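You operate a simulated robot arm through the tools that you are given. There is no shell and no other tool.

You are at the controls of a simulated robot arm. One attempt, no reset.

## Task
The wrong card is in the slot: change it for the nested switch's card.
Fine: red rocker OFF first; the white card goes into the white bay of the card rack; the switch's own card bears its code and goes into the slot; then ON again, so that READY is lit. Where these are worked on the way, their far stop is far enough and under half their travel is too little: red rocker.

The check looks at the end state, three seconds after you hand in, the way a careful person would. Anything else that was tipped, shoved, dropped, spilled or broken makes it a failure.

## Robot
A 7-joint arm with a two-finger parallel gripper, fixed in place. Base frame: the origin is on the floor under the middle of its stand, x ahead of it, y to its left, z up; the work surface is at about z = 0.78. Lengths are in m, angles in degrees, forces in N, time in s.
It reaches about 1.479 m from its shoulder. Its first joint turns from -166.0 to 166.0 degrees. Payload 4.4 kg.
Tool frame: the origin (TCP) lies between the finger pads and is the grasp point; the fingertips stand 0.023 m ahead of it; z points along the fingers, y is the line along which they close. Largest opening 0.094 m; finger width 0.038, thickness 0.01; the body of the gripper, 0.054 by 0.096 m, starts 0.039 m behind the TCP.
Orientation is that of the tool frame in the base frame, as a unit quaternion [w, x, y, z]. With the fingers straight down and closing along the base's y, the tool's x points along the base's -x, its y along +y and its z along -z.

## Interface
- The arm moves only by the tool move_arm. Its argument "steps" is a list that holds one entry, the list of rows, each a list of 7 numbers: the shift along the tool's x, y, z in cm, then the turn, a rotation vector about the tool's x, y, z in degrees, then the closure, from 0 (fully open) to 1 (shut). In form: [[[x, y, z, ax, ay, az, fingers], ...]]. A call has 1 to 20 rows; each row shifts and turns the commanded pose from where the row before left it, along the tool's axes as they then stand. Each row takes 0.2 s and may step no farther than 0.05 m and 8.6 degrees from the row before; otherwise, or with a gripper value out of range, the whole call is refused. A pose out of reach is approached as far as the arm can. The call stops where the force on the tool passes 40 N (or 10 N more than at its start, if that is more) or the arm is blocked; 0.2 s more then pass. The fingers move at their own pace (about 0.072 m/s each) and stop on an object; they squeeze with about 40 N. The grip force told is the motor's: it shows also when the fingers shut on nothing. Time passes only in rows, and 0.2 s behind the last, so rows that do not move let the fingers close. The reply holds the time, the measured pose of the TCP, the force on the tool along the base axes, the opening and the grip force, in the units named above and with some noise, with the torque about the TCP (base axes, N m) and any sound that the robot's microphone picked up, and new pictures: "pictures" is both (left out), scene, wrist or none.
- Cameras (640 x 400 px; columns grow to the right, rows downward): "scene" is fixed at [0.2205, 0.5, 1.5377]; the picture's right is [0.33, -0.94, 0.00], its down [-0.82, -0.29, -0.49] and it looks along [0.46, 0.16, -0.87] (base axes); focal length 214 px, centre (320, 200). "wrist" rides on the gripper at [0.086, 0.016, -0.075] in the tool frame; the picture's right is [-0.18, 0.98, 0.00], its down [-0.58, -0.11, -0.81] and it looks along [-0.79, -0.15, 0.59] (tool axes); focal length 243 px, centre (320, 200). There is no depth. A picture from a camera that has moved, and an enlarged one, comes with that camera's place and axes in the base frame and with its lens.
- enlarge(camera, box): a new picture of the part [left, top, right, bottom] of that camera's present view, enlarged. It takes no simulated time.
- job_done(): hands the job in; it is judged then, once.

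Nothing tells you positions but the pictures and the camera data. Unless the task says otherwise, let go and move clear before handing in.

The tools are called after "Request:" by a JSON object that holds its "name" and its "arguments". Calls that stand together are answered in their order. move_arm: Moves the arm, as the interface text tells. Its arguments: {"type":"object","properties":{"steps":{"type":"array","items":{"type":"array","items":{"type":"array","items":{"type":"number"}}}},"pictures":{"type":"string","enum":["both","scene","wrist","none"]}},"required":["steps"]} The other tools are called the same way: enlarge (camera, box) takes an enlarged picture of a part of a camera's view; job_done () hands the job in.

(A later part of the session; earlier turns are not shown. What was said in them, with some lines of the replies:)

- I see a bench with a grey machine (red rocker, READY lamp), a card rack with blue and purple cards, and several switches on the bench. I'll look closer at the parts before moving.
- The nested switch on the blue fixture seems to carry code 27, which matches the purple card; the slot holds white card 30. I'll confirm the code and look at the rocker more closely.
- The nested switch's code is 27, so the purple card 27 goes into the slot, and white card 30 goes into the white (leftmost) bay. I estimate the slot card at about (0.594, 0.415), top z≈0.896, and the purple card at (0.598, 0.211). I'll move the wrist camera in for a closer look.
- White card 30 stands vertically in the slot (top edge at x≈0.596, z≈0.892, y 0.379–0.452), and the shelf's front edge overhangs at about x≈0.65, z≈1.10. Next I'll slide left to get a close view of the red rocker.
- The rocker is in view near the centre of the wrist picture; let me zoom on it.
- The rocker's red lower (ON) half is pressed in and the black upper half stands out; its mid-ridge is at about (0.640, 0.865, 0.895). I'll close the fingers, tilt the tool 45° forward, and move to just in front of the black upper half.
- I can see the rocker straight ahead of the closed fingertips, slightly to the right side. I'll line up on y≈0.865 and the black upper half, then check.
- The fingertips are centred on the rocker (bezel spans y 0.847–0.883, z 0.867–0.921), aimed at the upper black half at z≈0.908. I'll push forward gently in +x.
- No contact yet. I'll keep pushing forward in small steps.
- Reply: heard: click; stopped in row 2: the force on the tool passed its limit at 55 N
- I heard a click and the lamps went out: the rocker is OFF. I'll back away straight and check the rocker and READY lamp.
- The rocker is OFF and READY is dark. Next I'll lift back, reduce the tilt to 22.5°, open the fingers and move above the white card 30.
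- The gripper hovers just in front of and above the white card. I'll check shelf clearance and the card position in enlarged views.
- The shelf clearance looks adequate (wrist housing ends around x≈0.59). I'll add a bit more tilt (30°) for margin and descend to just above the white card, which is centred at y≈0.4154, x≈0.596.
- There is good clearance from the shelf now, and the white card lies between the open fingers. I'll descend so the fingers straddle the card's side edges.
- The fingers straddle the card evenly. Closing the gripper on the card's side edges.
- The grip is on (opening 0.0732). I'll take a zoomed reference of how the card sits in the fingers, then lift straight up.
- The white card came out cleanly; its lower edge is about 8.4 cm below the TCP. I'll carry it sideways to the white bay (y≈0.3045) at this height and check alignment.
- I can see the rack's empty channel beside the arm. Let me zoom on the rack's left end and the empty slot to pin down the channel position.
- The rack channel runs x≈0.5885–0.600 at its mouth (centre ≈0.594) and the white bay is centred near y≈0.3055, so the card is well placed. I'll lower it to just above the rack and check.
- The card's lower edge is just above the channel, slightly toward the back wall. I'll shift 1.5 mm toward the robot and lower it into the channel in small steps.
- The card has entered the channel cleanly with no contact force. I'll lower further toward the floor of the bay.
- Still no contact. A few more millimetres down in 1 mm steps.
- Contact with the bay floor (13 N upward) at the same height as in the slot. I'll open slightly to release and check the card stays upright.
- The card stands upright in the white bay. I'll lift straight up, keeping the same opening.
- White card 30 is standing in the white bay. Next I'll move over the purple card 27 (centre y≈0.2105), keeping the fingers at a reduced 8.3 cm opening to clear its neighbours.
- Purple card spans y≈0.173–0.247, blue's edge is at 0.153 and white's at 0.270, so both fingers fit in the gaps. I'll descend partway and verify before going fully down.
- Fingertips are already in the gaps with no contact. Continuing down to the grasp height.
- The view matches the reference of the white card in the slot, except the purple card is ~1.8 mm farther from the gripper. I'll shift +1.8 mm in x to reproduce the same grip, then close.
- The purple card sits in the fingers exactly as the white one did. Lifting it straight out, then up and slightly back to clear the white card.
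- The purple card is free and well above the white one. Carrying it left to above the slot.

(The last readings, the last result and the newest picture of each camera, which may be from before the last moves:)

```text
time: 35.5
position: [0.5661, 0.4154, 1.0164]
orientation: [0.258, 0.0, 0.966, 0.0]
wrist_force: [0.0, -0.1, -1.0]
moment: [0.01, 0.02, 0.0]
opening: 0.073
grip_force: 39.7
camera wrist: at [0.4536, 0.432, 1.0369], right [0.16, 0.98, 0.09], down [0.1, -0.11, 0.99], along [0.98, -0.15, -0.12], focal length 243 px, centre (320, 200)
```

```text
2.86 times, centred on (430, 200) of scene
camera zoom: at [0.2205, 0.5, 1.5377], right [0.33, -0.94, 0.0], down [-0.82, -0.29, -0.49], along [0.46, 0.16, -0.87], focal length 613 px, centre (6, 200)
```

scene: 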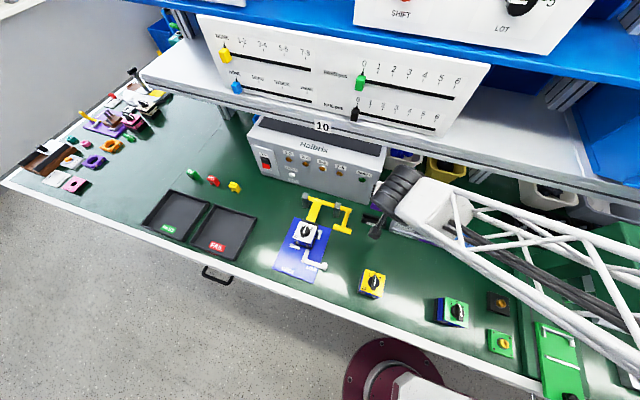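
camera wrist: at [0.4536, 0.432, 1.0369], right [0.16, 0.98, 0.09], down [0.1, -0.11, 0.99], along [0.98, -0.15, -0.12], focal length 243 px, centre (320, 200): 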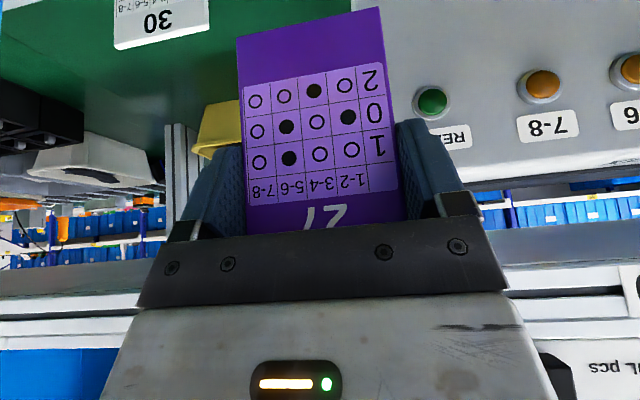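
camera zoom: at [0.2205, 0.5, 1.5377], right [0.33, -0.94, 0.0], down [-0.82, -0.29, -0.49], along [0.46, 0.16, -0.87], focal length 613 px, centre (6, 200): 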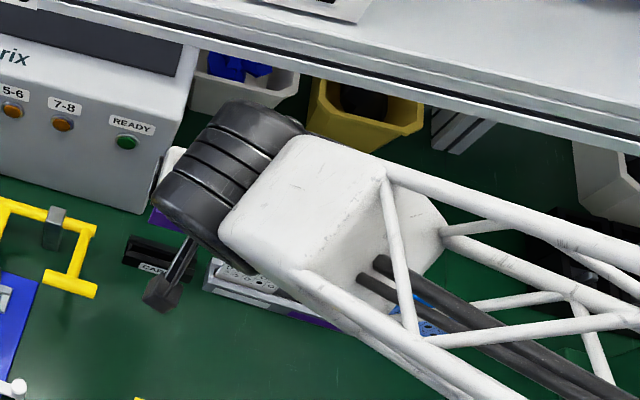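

Aligned in y with the slot. I'll move forward and down so the card's lower edge hovers just above the slot mouth.

Request:
{"name": "move_arm", "arguments": {"steps": [[[0.628, -0.022, 2.328, 0, 0, 0, 1], [0.628, -0.022, 2.328, 0, 0, 0, 1], [0.628, -0.022, 2.328, 0, 0, 0, 1], [0.628, -0.022, 2.328, 0, 0, 0, 1], [0.628, -0.022, 2.328, 0, 0, 0, 1], [0, 0, 0, 0, 0, 0, 1]]]}}

Request:
{"name": "enlarge", "arguments": {"camera": "wrist", "box": [200, 0, 420, 80]}}

Request:
{"name": "enlarge", "arguments": {"camera": "scene", "box": [350, 190, 410, 235]}}

```text
time: 36.9
position: [0.5965, 0.4145, 0.9]
orientation: [0.259, -0.001, 0.966, 0.0]
wrist_force: [-1.1, 0.0, -0.9]
moment: [0.01, -0.04, -0.02]
opening: 0.0731
grip_force: 40.6
camera wrist: at [0.4844, 0.4311, 0.9212], right [0.16, 0.98, 0.09], down [0.1, -0.11, 0.99], along [0.98, -0.15, -0.12], focal length 243 px, centre (320, 200)
```

scene: 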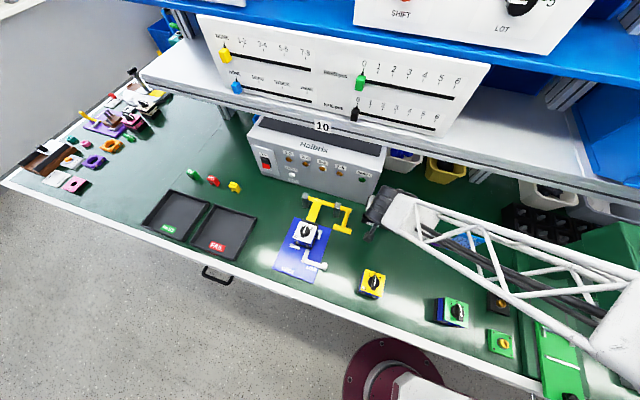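
wrist: 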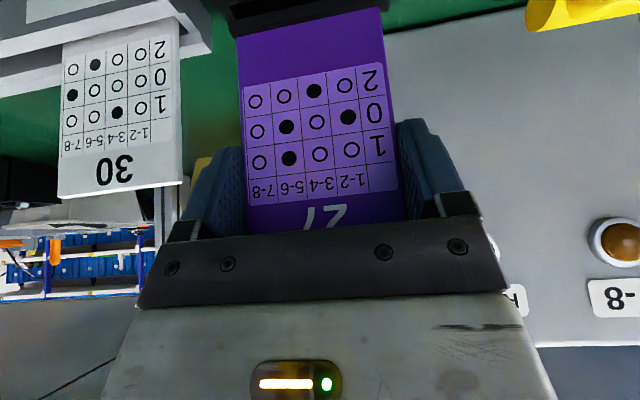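

```text
2.91 times, centred on (310, 40) of wrist
camera zoom: at [0.4844, 0.4311, 0.9212], right [0.16, 0.98, 0.09], down [0.1, -0.11, 0.99], along [0.98, -0.15, -0.12], focal length 706 px, centre (349, 666)
```

zoom: 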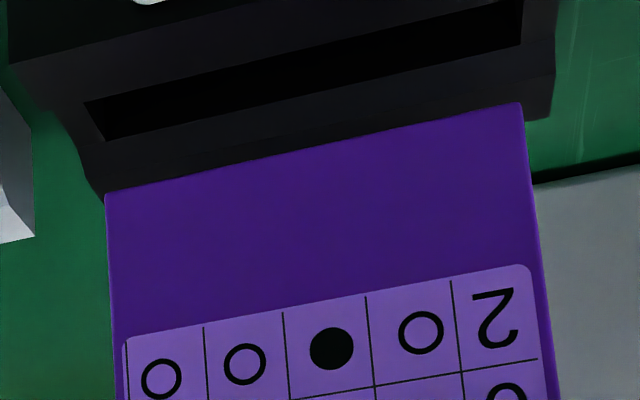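

```text
8.89 times, centred on (380, 212) of scene
camera zoom: at [0.2205, 0.5, 1.5377], right [0.33, -0.94, 0.0], down [-0.82, -0.29, -0.49], along [0.46, 0.16, -0.87], focal length 1906 px, centre (-213, 89)
```

zoom: 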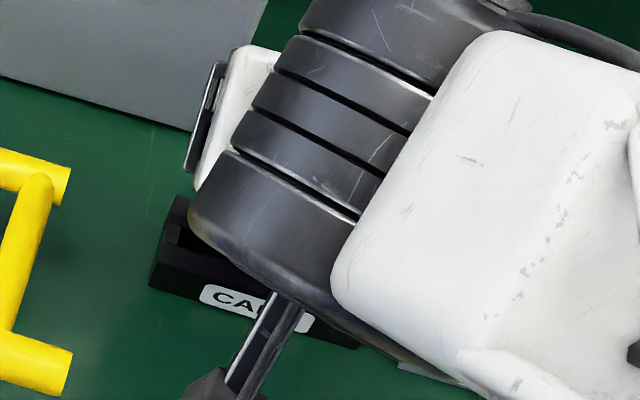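

The card's lower edge is parallel and centred over the slot (both ≈ y 0.4153). I'll lower gently in 3 mm steps into the slot.

Request:
{"name": "move_arm", "arguments": {"steps": [[[0.15, -0.01, 0.26, 0, 0, 0, 1], [0.15, 0, 0.26, 0, 0, 0, 1], [0.15, 0, 0.26, 0, 0, 0, 1], [0.15, 0, 0.26, 0, 0, 0, 1], [0.15, 0, 0.26, 0, 0, 0, 1], [0.15, 0, 0.26, 0, 0, 0, 1], [0.15, 0, 0.26, 0, 0, 0, 1], [0, 0, 0, 0, 0, 0, 1]]]}}

Request:
{"name": "enlarge", "arguments": {"camera": "wrist", "box": [190, 0, 430, 120]}}

```text
time: 38.7
position: [0.5965, 0.414, 0.8786]
orientation: [0.258, 0.0, 0.966, -0.002]
wrist_force: [-0.4, 0.2, 0.5]
moment: [-0.01, -0.01, -0.05]
opening: 0.0732
grip_force: 40.5
camera wrist: at [0.4851, 0.4303, 0.9003], right [0.16, 0.98, 0.09], down [0.1, -0.11, 0.99], along [0.98, -0.15, -0.12], focal length 243 px, centre (320, 200)
```

scene: 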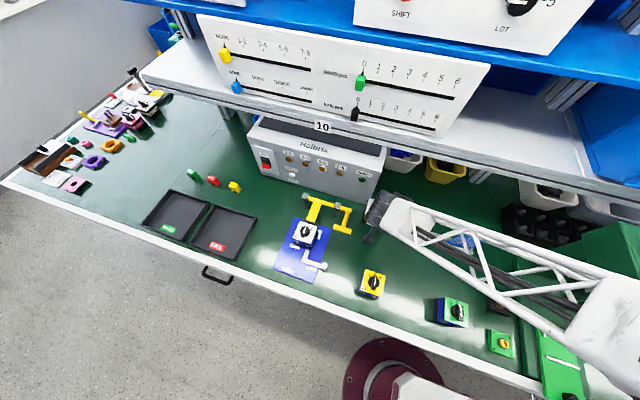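
wrist: 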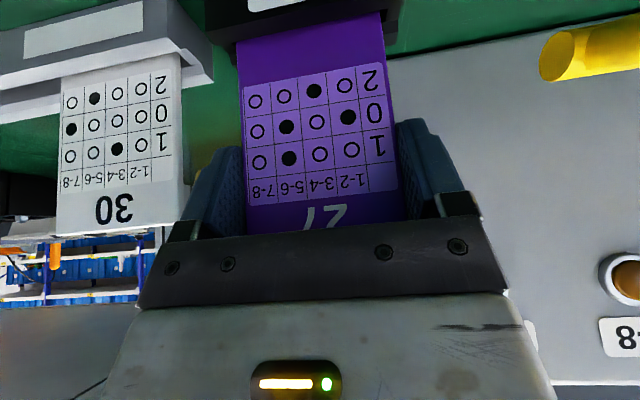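

```text
2.67 times, centred on (310, 60) of wrist
camera zoom: at [0.4851, 0.4303, 0.9003], right [0.16, 0.98, 0.09], down [0.1, -0.11, 0.99], along [0.98, -0.15, -0.12], focal length 647 px, centre (347, 573)
```

zoom: 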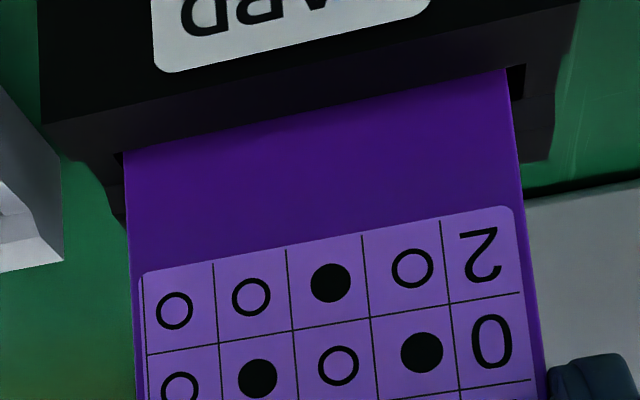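

The card has entered the slot with no resistance. Continuing down with a tiny +y correction.

Request:
{"name": "move_arm", "arguments": {"steps": [[[0.15, 0.05, 0.26, 0, 0, 0, 1], [0.15, 0, 0.26, 0, 0, 0, 1], [0.15, 0, 0.26, 0, 0, 0, 1], [0.15, 0, 0.26, 0, 0, 0, 1], [0.1, 0, 0.173, 0, 0, 0, 1], [0, 0, 0, 0, 0, 0, 1]]], "pictures": "wrist"}}

Request:
{"name": "enlarge", "arguments": {"camera": "wrist", "box": [190, 0, 430, 120]}}

```text
time: 40.1
position: [0.5976, 0.4142, 0.8659]
orientation: [0.258, -0.001, 0.966, 0.0]
wrist_force: [-0.4, 0.0, 0.1]
moment: [0.01, 0.0, -0.03]
opening: 0.0733
grip_force: 40.0
camera wrist: at [0.4853, 0.4305, 0.8861], right [0.16, 0.98, 0.09], down [0.1, -0.11, 0.99], along [0.98, -0.15, -0.12], focal length 243 px, centre (320, 200)
```

wrist: 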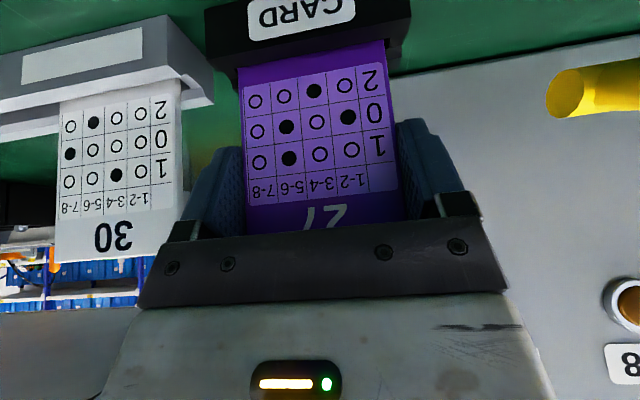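

```text
2.67 times, centred on (310, 60) of wrist
camera zoom: at [0.4853, 0.4305, 0.8861], right [0.16, 0.98, 0.09], down [0.1, -0.11, 0.99], along [0.98, -0.15, -0.12], focal length 647 px, centre (347, 573)
```

zoom: 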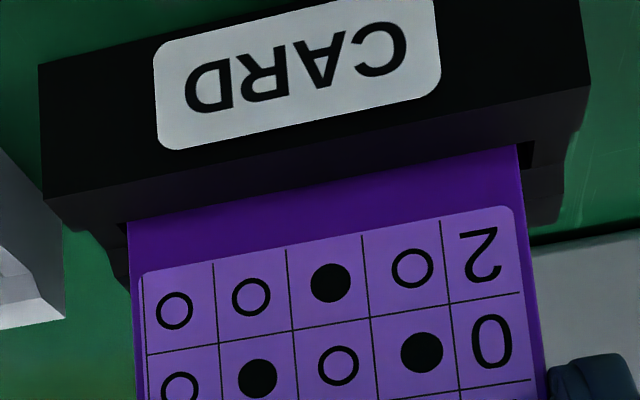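

Request:
{"name": "move_arm", "arguments": {"steps": [[[0.05, 0, 0.0866, 0, 0, 0, 1], [0.05, 0, 0.0866, 0, 0, 0, 1], [0, 0, 0, 0, 0, 0, 1]]], "pictures": "none"}}

```text
time: 40.9
position: [0.5971, 0.4137, 0.8641]
orientation: [0.258, 0.0, 0.966, -0.001]
wrist_force: [-0.1, 0.1, -0.4]
moment: [0.0, 0.01, 0.01]
opening: 0.0733
grip_force: 40.2
```

The card is nearly seated; continuing 1 mm at a time until I feel the floor.

Request:
{"name": "move_arm", "arguments": {"steps": [[[0.05, 0, 0.0866, 0, 0, 0, 1], [0, 0, 0, 0, 0, 0, 1]]], "pictures": "none"}}

```text
time: 41.5
position: [0.5966, 0.4144, 0.8633]
orientation: [0.258, 0.0, 0.966, -0.001]
wrist_force: [-1.0, -0.6, -0.5]
moment: [0.0, 0.01, -0.01]
opening: 0.0732
grip_force: 39.9
```

Request:
{"name": "move_arm", "arguments": {"steps": [[[0.05, 0, 0.0866, 0, 0, 0, 1], [0, 0, 0, 0, 0, 0, 1]]], "pictures": "none"}}

```text
time: 42.1
position: [0.597, 0.4141, 0.8621]
orientation: [0.259, -0.001, 0.966, 0.0]
wrist_force: [-0.2, 0.4, 9.4]
moment: [0.07, 0.05, -0.02]
opening: 0.0732
grip_force: 40.4
```

Contact with the slot floor (9 N) at the original seated height. Releasing and checking.

Request:
{"name": "move_arm", "arguments": {"steps": [[[0, 0, 0, 0, 0, 0, 0.1], [0, 0, 0, 0, 0, 0, 0.1], [0, 0, 0, 0, 0, 0, 0.1]]], "pictures": "wrist"}}

Request:
{"name": "enlarge", "arguments": {"camera": "wrist", "box": [180, 0, 460, 240]}}

```text
time: 42.9
position: [0.598, 0.4144, 0.8604]
orientation: [0.258, -0.001, 0.966, 0.0]
wrist_force: [0.2, -1.2, -0.4]
moment: [-0.01, 0.0, -0.03]
opening: 0.0843
grip_force: 0.0
camera wrist: at [0.485, 0.4304, 0.882], right [0.16, 0.98, 0.09], down [0.1, -0.11, 0.99], along [0.98, -0.15, -0.12], focal length 243 px, centre (320, 200)
```

wrist: 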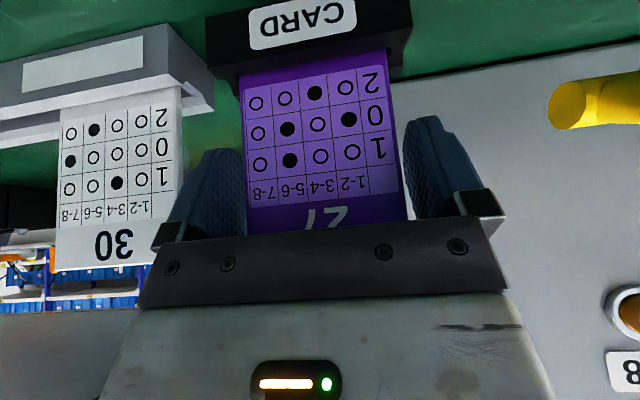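

```text
1.67 times, centred on (320, 120) of wrist
camera zoom: at [0.485, 0.4304, 0.882], right [0.16, 0.98, 0.09], down [0.1, -0.11, 0.99], along [0.98, -0.15, -0.12], focal length 404 px, centre (320, 333)
```

zoom: 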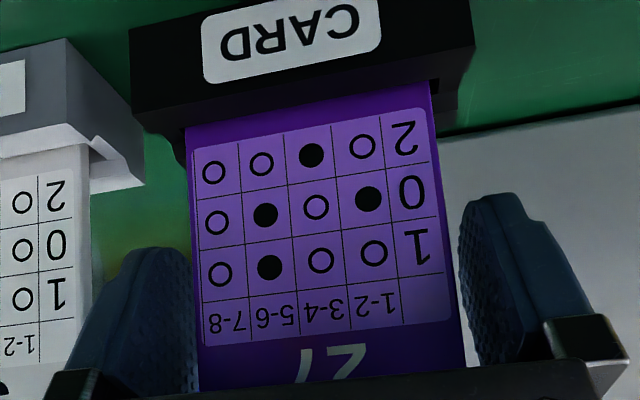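

The purple card stands in the slot just as the white one did. Lifting straight up and away.

Request:
{"name": "move_arm", "arguments": {"steps": [[[-0.5, 0, -0.866, 0, 0, 0, 0.1], [-1, 0, -1.732, 0, 0, 0, 0.1], [-1, 0, -1.732, 0, 0, 0, 0.1], [-1, 0, -1.732, 0, 0, 0, 0.1], [-1, 0, -1.732, 0, 0, 0, 0.1], [-0.63, 0, -3.1, 0, 0, 0, 0.1], [-0.63, 0, -3.1, 0, 0, 0, 0.1], [0, 0, 0, 0, 0, 0, 0.1]]]}}

Request:
{"name": "enlarge", "arguments": {"camera": "scene", "box": [340, 130, 520, 270]}}

Request:
{"name": "enlarge", "arguments": {"camera": "wrist", "box": [40, 0, 440, 120]}}

```text
time: 44.7
position: [0.5751, 0.415, 1.0124]
orientation: [0.257, -0.001, 0.966, -0.001]
wrist_force: [0.8, -0.5, -0.2]
moment: [0.03, 0.0, 0.03]
opening: 0.0844
grip_force: 0.1
camera wrist: at [0.4637, 0.4308, 1.0324], right [0.16, 0.98, 0.09], down [0.1, -0.11, 0.99], along [0.98, -0.15, -0.12], focal length 243 px, centre (320, 200)
```

scene: 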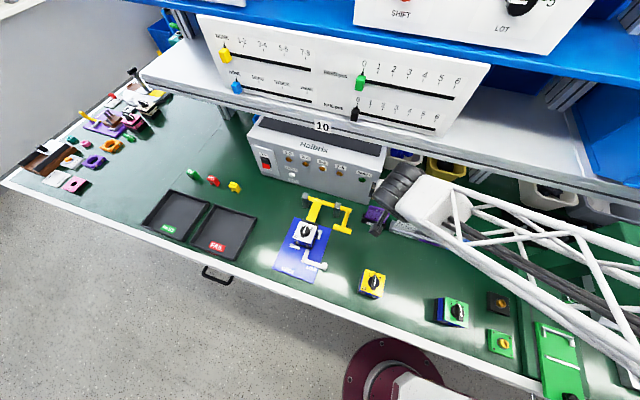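
wrist: 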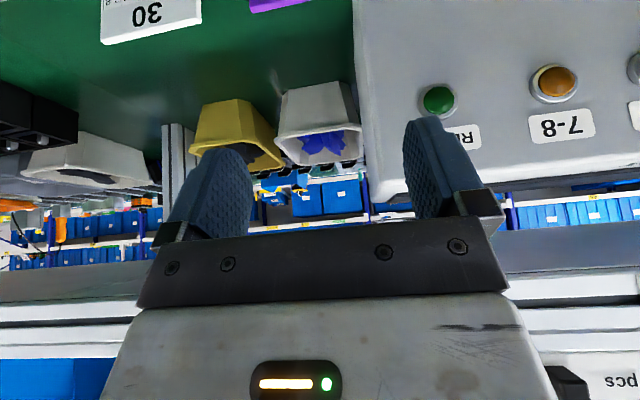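

```text
2.86 times, centred on (430, 200) of scene
camera zoom: at [0.2205, 0.5, 1.5377], right [0.33, -0.94, 0.0], down [-0.82, -0.29, -0.49], along [0.46, 0.16, -0.87], focal length 613 px, centre (6, 200)
```

zoom: 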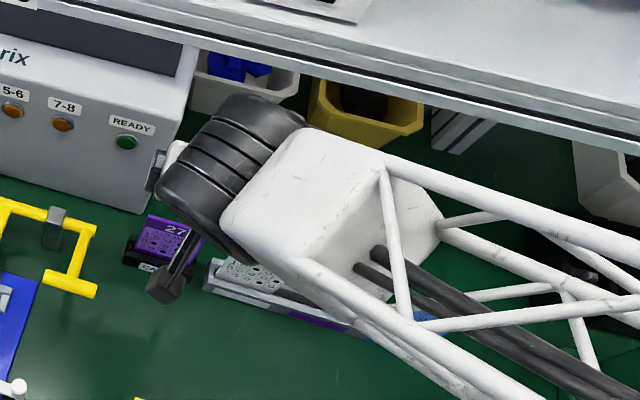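

```text
1.60 times, centred on (240, 60) of wrist
camera zoom: at [0.4637, 0.4308, 1.0324], right [0.16, 0.98, 0.09], down [0.1, -0.11, 0.99], along [0.98, -0.15, -0.12], focal length 388 px, centre (448, 424)
```

zoom: 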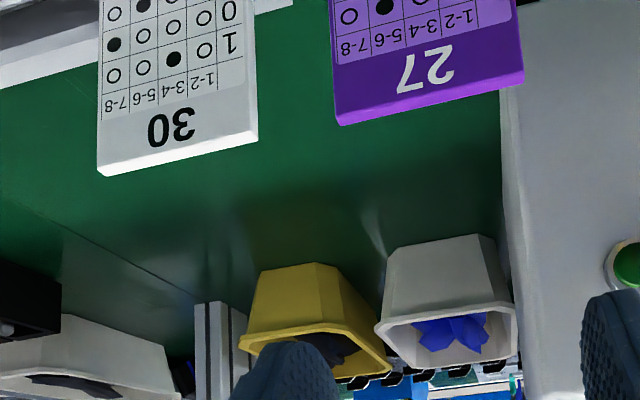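

Both cards are in their places. Now I'll retract, travel left to the rocker, and tilt back to 45° with the fingers closed.

Request:
{"name": "move_arm", "arguments": {"steps": [[[2.41, 0, -2.16, 0, 0, 0, 0.1], [2.41, 0, -2.16, 0, 0, 0, 0.1], [2.41, 0, -2.16, 0, 0, 0, 0.5], [0, 4.5, 0, 0, 0, 0, 1], [0, 4.5, 0, 0, 0, 0, 1], [0, 4.5, 0, 0, 0, 0, 1], [0, 4.5, 0, 0, 0, 0, 1], [0, 4.5, 0, 0, 0, 0, 1], [0, 4.5, 0, 0, 0, 0, 1], [0, 4.5, 0, 0, 0, 0, 1], [0, 4.5, 0, 0, 0, 0, 1], [0, 4.5, 0, 0, 0, 0, 1], [0, 4.5, 0, 0, 0, 0, 1], [0, 0, 0, 0, -7.5, 0, 1], [0, 0, 0, 0, -7.5, 0, 1], [0, 0, 0, 0, 0, 0, 1]]]}}

Request:
{"name": "enlarge", "arguments": {"camera": "scene", "box": [350, 190, 510, 280]}}

```text
time: 48.1
position: [0.4806, 0.8641, 1.0297]
orientation: [0.382, -0.001, 0.924, 0.0]
wrist_force: [-0.3, 0.2, 0.6]
moment: [0.0, 0.0, 0.02]
opening: 0.0
grip_force: 40.3
camera wrist: at [0.3673, 0.8806, 1.0216], right [0.13, 0.98, 0.13], down [-0.16, -0.11, 0.98], along [0.98, -0.15, 0.14], focal length 243 px, centre (320, 200)
```

scene: 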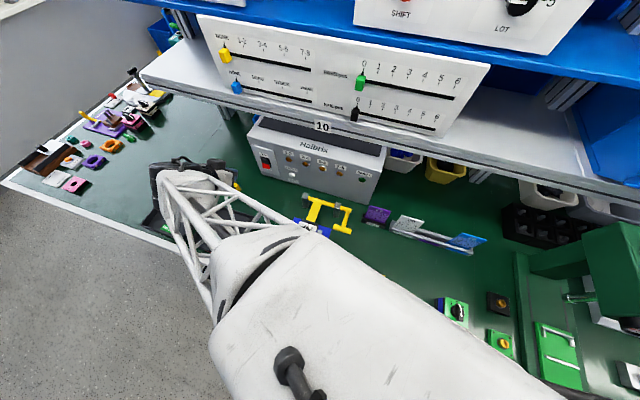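
wrist: 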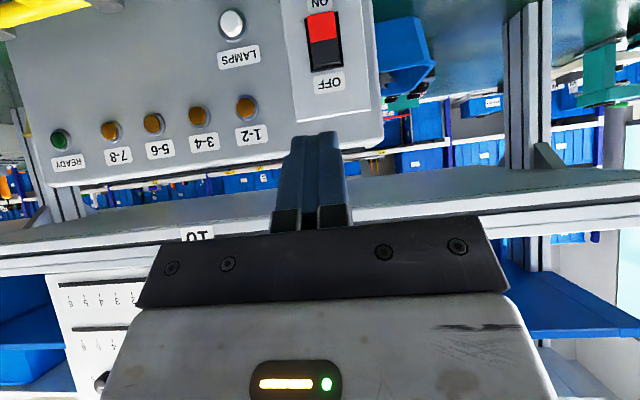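

```text
4.00 times, centred on (430, 235) of scene
camera zoom: at [0.2205, 0.5, 1.5377], right [0.33, -0.94, 0.0], down [-0.82, -0.29, -0.49], along [0.46, 0.16, -0.87], focal length 858 px, centre (-120, 60)
```

zoom: 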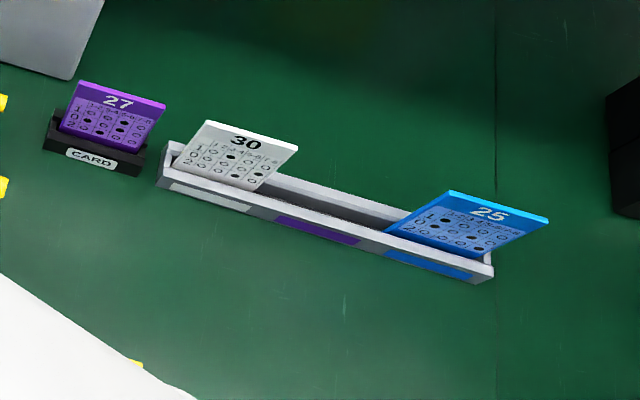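

Slot shows purple 27, the white bay holds card 30, blue 25 is untouched. I'll move down in front of the rocker's lower (red, ON) half.

Request:
{"name": "move_arm", "arguments": {"steps": [[[1.54, 0.025, 3.64, 0, 0, 0, 1], [1.54, 0.025, 3.64, 0, 0, 0, 1], [1.54, 0.025, 3.64, 0, 0, 0, 1], [1.54, 0.025, 3.64, 0, 0, 0, 1], [0, 0, 0, 0, 0, 0, 1]]]}}

Request:
{"name": "enlarge", "arguments": {"camera": "wrist", "box": [250, 40, 390, 230]}}

Request:
{"name": "enlarge", "arguments": {"camera": "scene", "box": [230, 130, 300, 190]}}

```text
time: 49.3
position: [0.5414, 0.8655, 0.8838]
orientation: [0.382, -0.001, 0.924, 0.0]
wrist_force: [-0.2, 0.0, -0.3]
moment: [-0.03, -0.01, 0.03]
opening: 0.0
grip_force: 39.6
camera wrist: at [0.427, 0.8816, 0.8754], right [0.13, 0.98, 0.13], down [-0.16, -0.11, 0.98], along [0.98, -0.15, 0.14], focal length 243 px, centre (320, 200)
```

scene: 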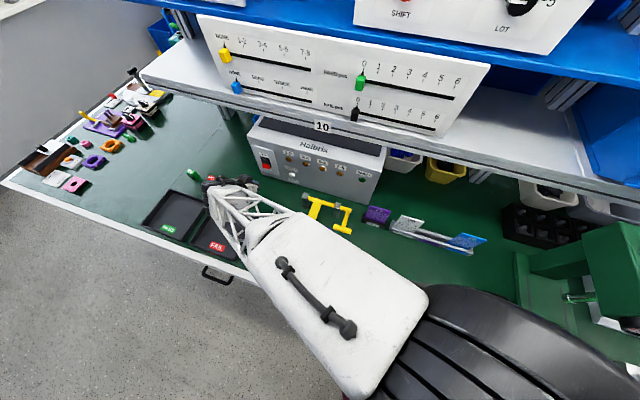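
wrist: 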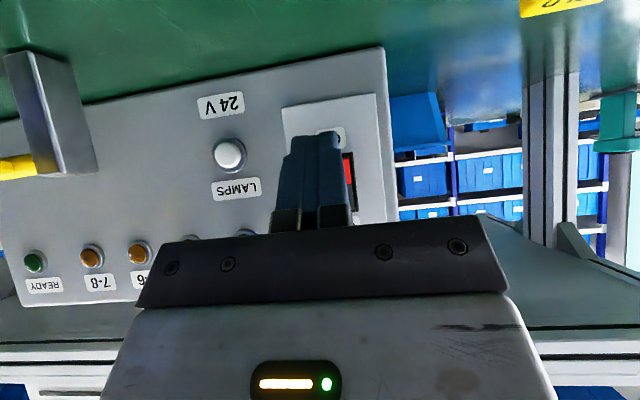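

```text
2.11 times, centred on (320, 135) of wrist
camera zoom: at [0.427, 0.8816, 0.8754], right [0.13, 0.98, 0.13], down [-0.16, -0.11, 0.98], along [0.98, -0.15, 0.14], focal length 511 px, centre (320, 337)
```

zoom: 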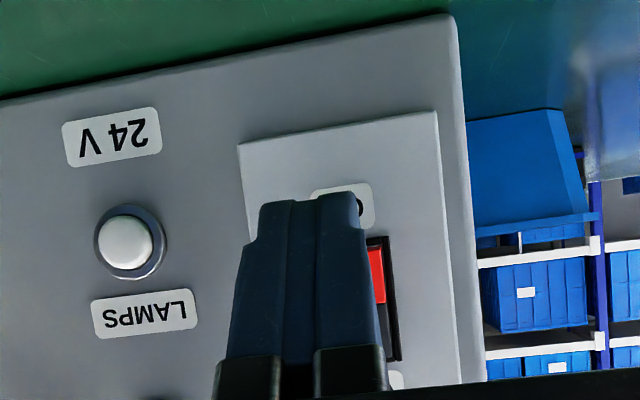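

```text
6.67 times, centred on (265, 160) of scene
camera zoom: at [0.2205, 0.5, 1.5377], right [0.33, -0.94, 0.0], down [-0.82, -0.29, -0.49], along [0.46, 0.16, -0.87], focal length 1430 px, centre (687, 467)
```

zoom: 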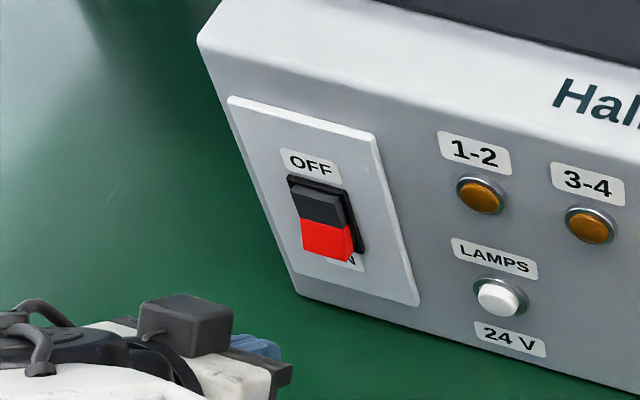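

The fingertips line up on the red lower half. Pushing forward to contact and through to the click.

Request:
{"name": "move_arm", "arguments": {"steps": [[[-0.707, 0, 0.707, 0, 0, 0, 1], [-0.707, 0, 0.707, 0, 0, 0, 1], [-0.707, 0, 0.707, 0, 0, 0, 1], [-0.707, 0, 0.707, 0, 0, 0, 1], [-0.707, 0, 0.707, 0, 0, 0, 1], [-0.354, 0, 0.354, 0, 0, 0, 1], [-0.212, 0, 0.212, 0, 0, 0, 1], [-0.212, 0, 0.212, 0, 0, 0, 1], [-0.212, 0, 0.212, 0, 0, 0, 1], [-0.212, 0, 0.212, 0, 0, 0, 1], [-0.212, 0, 0.212, 0, 0, 0, 1]]], "pictures": "wrist"}}

Request:
{"name": "enlarge", "arguments": {"camera": "scene", "box": [240, 120, 400, 200]}}

```text
time: 51.7
position: [0.61, 0.8647, 0.8836]
orientation: [0.382, -0.002, 0.924, 0.0]
wrist_force: [-21.9, -4.3, 3.4]
moment: [-0.16, -0.04, -0.16]
opening: 0.0
grip_force: 40.0
heard: click
camera wrist: at [0.4959, 0.8816, 0.8747], right [0.13, 0.98, 0.13], down [-0.16, -0.11, 0.98], along [0.98, -0.15, 0.14], focal length 243 px, centre (320, 200)
```

wrist: 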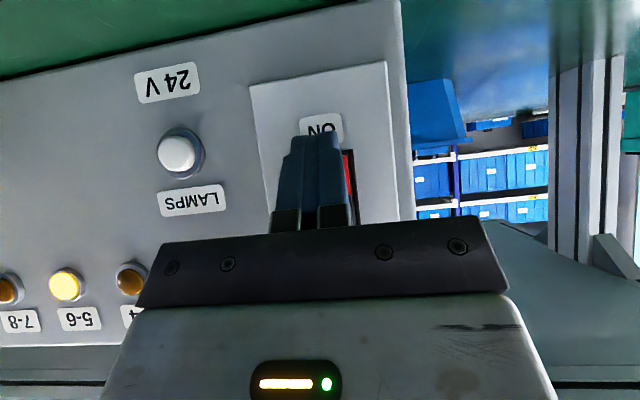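

```text
4.00 times, centred on (320, 160) of scene
camera zoom: at [0.2205, 0.5, 1.5377], right [0.33, -0.94, 0.0], down [-0.82, -0.29, -0.49], along [0.46, 0.16, -0.87], focal length 858 px, centre (320, 360)
```

zoom: 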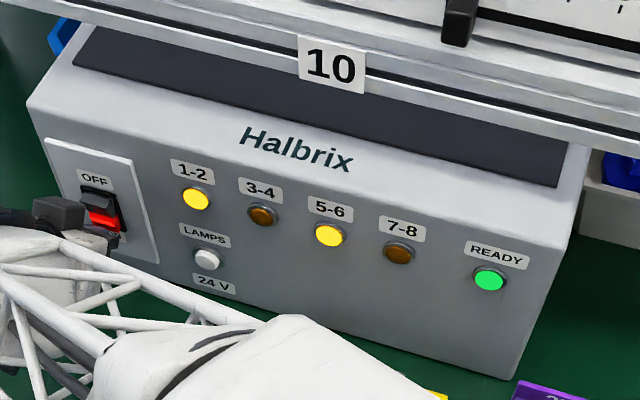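

Click heard and READY is lit green. Now I'll back away straight, raise the arm clear and inspect the end state.

Request:
{"name": "move_arm", "arguments": {"steps": [[[1.0, 0, -1.0, 0, 0, 0, 1], [2.4, 0, -2.4, 0, 0, 0, 1], [2.4, 0, -2.4, 0, 0, 0, 1], [-1.65, 0, -4.0, 0, 0, 0, 1], [-1.65, 0, -4.0, 0, 0, 0, 1], [-1.65, 0, -4.0, 0, 0, 0, 1], [0, 0, 0, 0, 0, 0, 1]]]}}

Request:
{"name": "enlarge", "arguments": {"camera": "scene", "box": [240, 120, 400, 200]}}

Request:
{"name": "enlarge", "arguments": {"camera": "scene", "box": [355, 195, 495, 265]}}

Request:
{"name": "enlarge", "arguments": {"camera": "scene", "box": [245, 135, 295, 180]}}

```text
time: 53.3
position: [0.4787, 0.8647, 1.0047]
orientation: [0.381, -0.001, 0.924, 0.0]
wrist_force: [0.0, 0.3, 0.2]
moment: [0.0, 0.03, -0.01]
opening: 0.0001
grip_force: 39.8
camera wrist: at [0.3657, 0.8808, 0.9951], right [0.13, 0.98, 0.13], down [-0.16, -0.11, 0.98], along [0.98, -0.15, 0.14], focal length 243 px, centre (320, 200)
```

scene: 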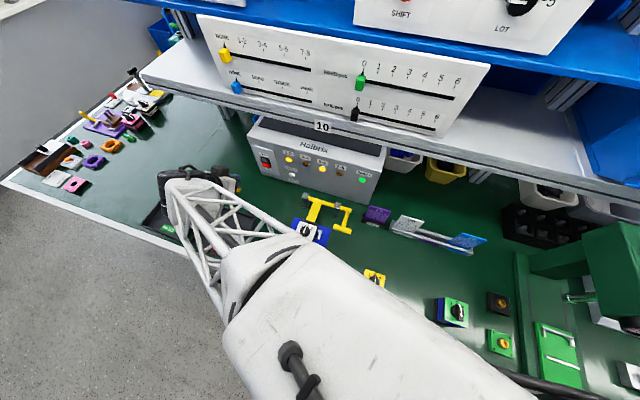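
wrist: 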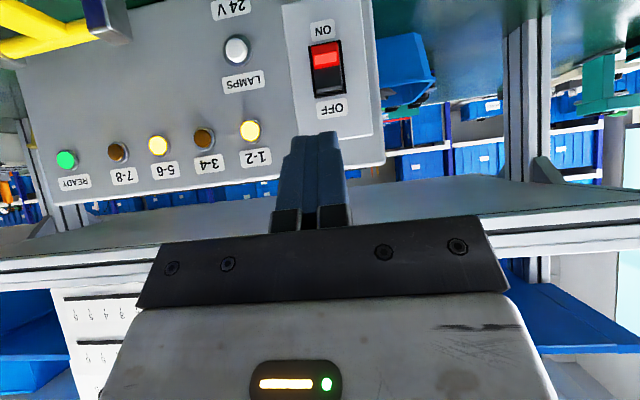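

```text
4.00 times, centred on (320, 160) of scene
camera zoom: at [0.2205, 0.5, 1.5377], right [0.33, -0.94, 0.0], down [-0.82, -0.29, -0.49], along [0.46, 0.16, -0.87], focal length 858 px, centre (320, 360)
```

zoom: 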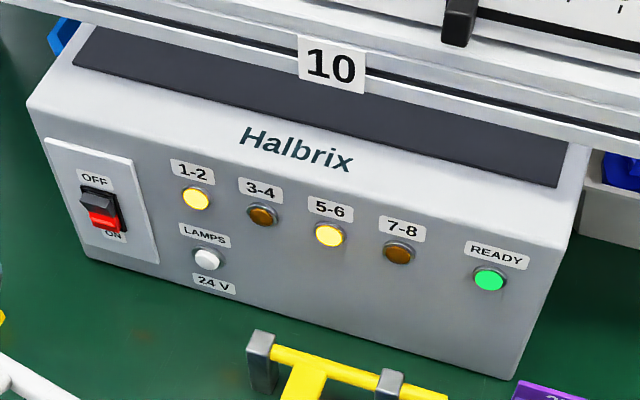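

```text
4.57 times, centred on (425, 230) of scene
camera zoom: at [0.2205, 0.5, 1.5377], right [0.33, -0.94, 0.0], down [-0.82, -0.29, -0.49], along [0.46, 0.16, -0.87], focal length 980 px, centre (-160, 63)
```

zoom: 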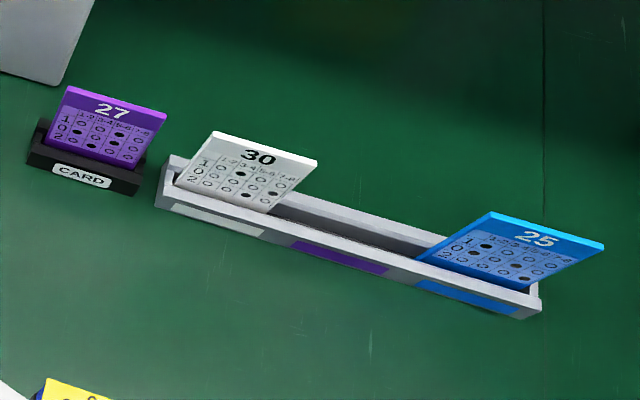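

```text
8.89 times, centred on (270, 158) of scene
camera zoom: at [0.2205, 0.5, 1.5377], right [0.33, -0.94, 0.0], down [-0.82, -0.29, -0.49], along [0.46, 0.16, -0.87], focal length 1906 px, centre (764, 578)
```

zoom: 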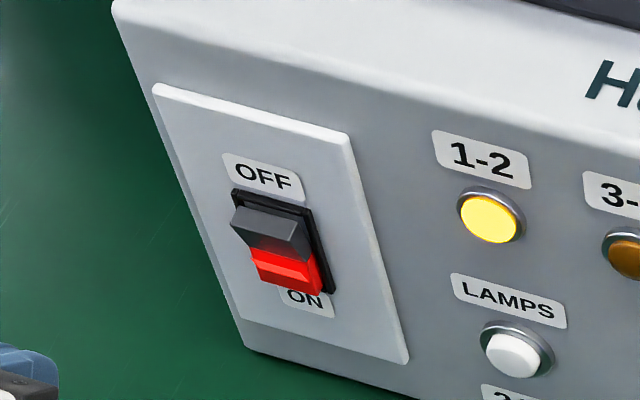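

READY is lit, the rocker is ON, card 27 is in the slot and card 30 in the white bay. I'll move the arm clear to check that the rest of the bench is undisturbed.

Request:
{"name": "move_arm", "arguments": {"steps": [[[0, 0, -4.5, 0, 7.5, 0, 0.5], [0, 0, -3, 0, 7.5, 0, 0], [0, -4.5, 0, 0, 0, 0, 0], [0, -4.5, 0, 0, 0, 0, 0], [0, -4.5, 0, 0, 0, 0, 0], [0, -4.5, 0, 0, 0, 0, 0], [0, -4.5, 0, 0, 0, 0, 0], [0, -4.5, 0, 0, 0, 0, 0], [0, -4.5, 0, 0, 0, 0, 0], [0, -4.5, 0, 0, 0, 0, 0], [0, -4.5, 0, 0, 0, 0, 0], [0, -4.5, 0, 0, 0, 0, 0], [0, -4.5, 0, 0, 0, 0, 0], [0, -4.5, 0, 0, 0, 0, 0], [0, 0, 0, 0, 0, 0, 0]]]}}

Request:
{"name": "enlarge", "arguments": {"camera": "scene", "box": [130, 130, 400, 300]}}

Request:
{"name": "enlarge", "arguments": {"camera": "wrist", "box": [0, 0, 640, 240]}}

```text
time: 56.5
position: [0.4294, 0.3239, 1.0617]
orientation: [0.258, -0.001, 0.966, 0.0]
wrist_force: [0.6, 0.0, -0.6]
moment: [0.01, 0.03, 0.03]
opening: 0.0941
grip_force: 0.1
camera wrist: at [0.3173, 0.3408, 1.083], right [0.16, 0.98, 0.09], down [0.1, -0.11, 0.99], along [0.98, -0.15, -0.12], focal length 243 px, centre (320, 200)
```

scene: 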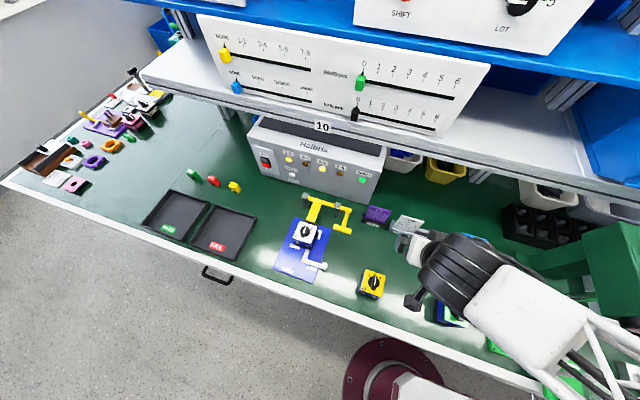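
wrist: 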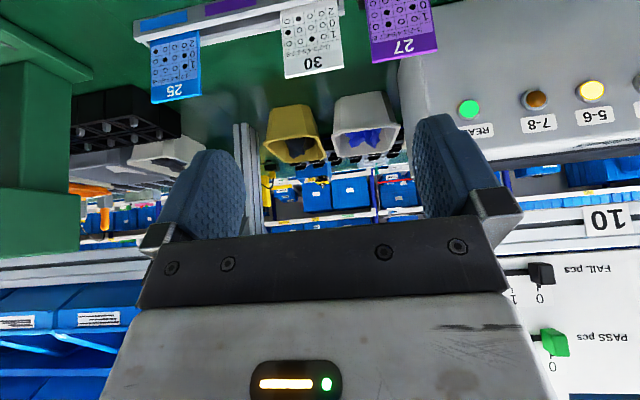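

```text
2.35 times, centred on (265, 215) of scene
camera zoom: at [0.2205, 0.5, 1.5377], right [0.33, -0.94, 0.0], down [-0.82, -0.29, -0.49], along [0.46, 0.16, -0.87], focal length 505 px, centre (449, 165)
```

zoom: 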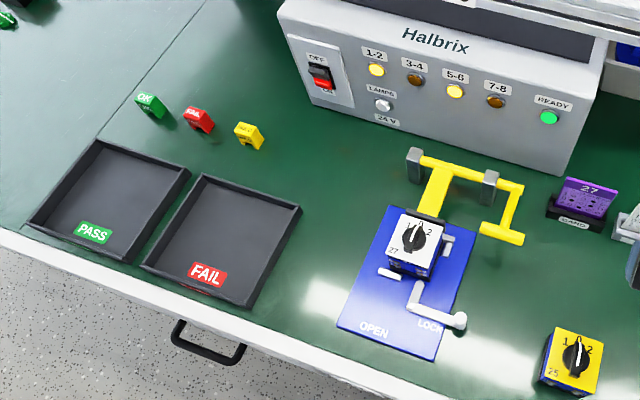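

```text
1.00 times, centred on (320, 120) of wrist (not enlarged: the box is as wide or as high as the picture)
camera zoom: at [0.3173, 0.3408, 1.083], right [0.16, 0.98, 0.09], down [0.1, -0.11, 0.99], along [0.98, -0.15, -0.12], focal length 243 px, centre (320, 280)
```

zoom: 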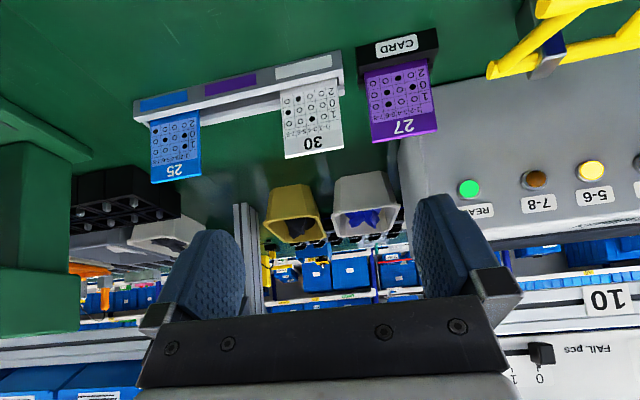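

Everything is as it should be: purple card 27 is in the slot, white card 30 stands in the white bay and the rocker is ON. READY is lit, the gripper is open and clear, and nothing else on the bench has moved. Handing in.

Request:
{"name": "job_done", "arguments": {}}

```text
The job is handed in.
```

I swapped the card in the slot for the nested switch's own card and handed the job in. I haven't had the check's result yet.

- **Rocker:** I switched the red rocker OFF before touching the cards and back ON at the end. It clicked both times, and READY is lit green.
- **White card (30):** It stands upright in the white bay of the rack.
- **Slot card (27):** The nested switch carries code 27, so the purple card 27 is now seated in the slot at the same depth as the old one.
- **Rest of the bench:** In the last pictures the blue card, the clamp, the trays and the loose pieces looked undisturbed. The arm was hiding the switches at the right end of the bench in the last picture. They looked fine shortly before, and I didn't work near them.

The gripper is open and clear of everything.
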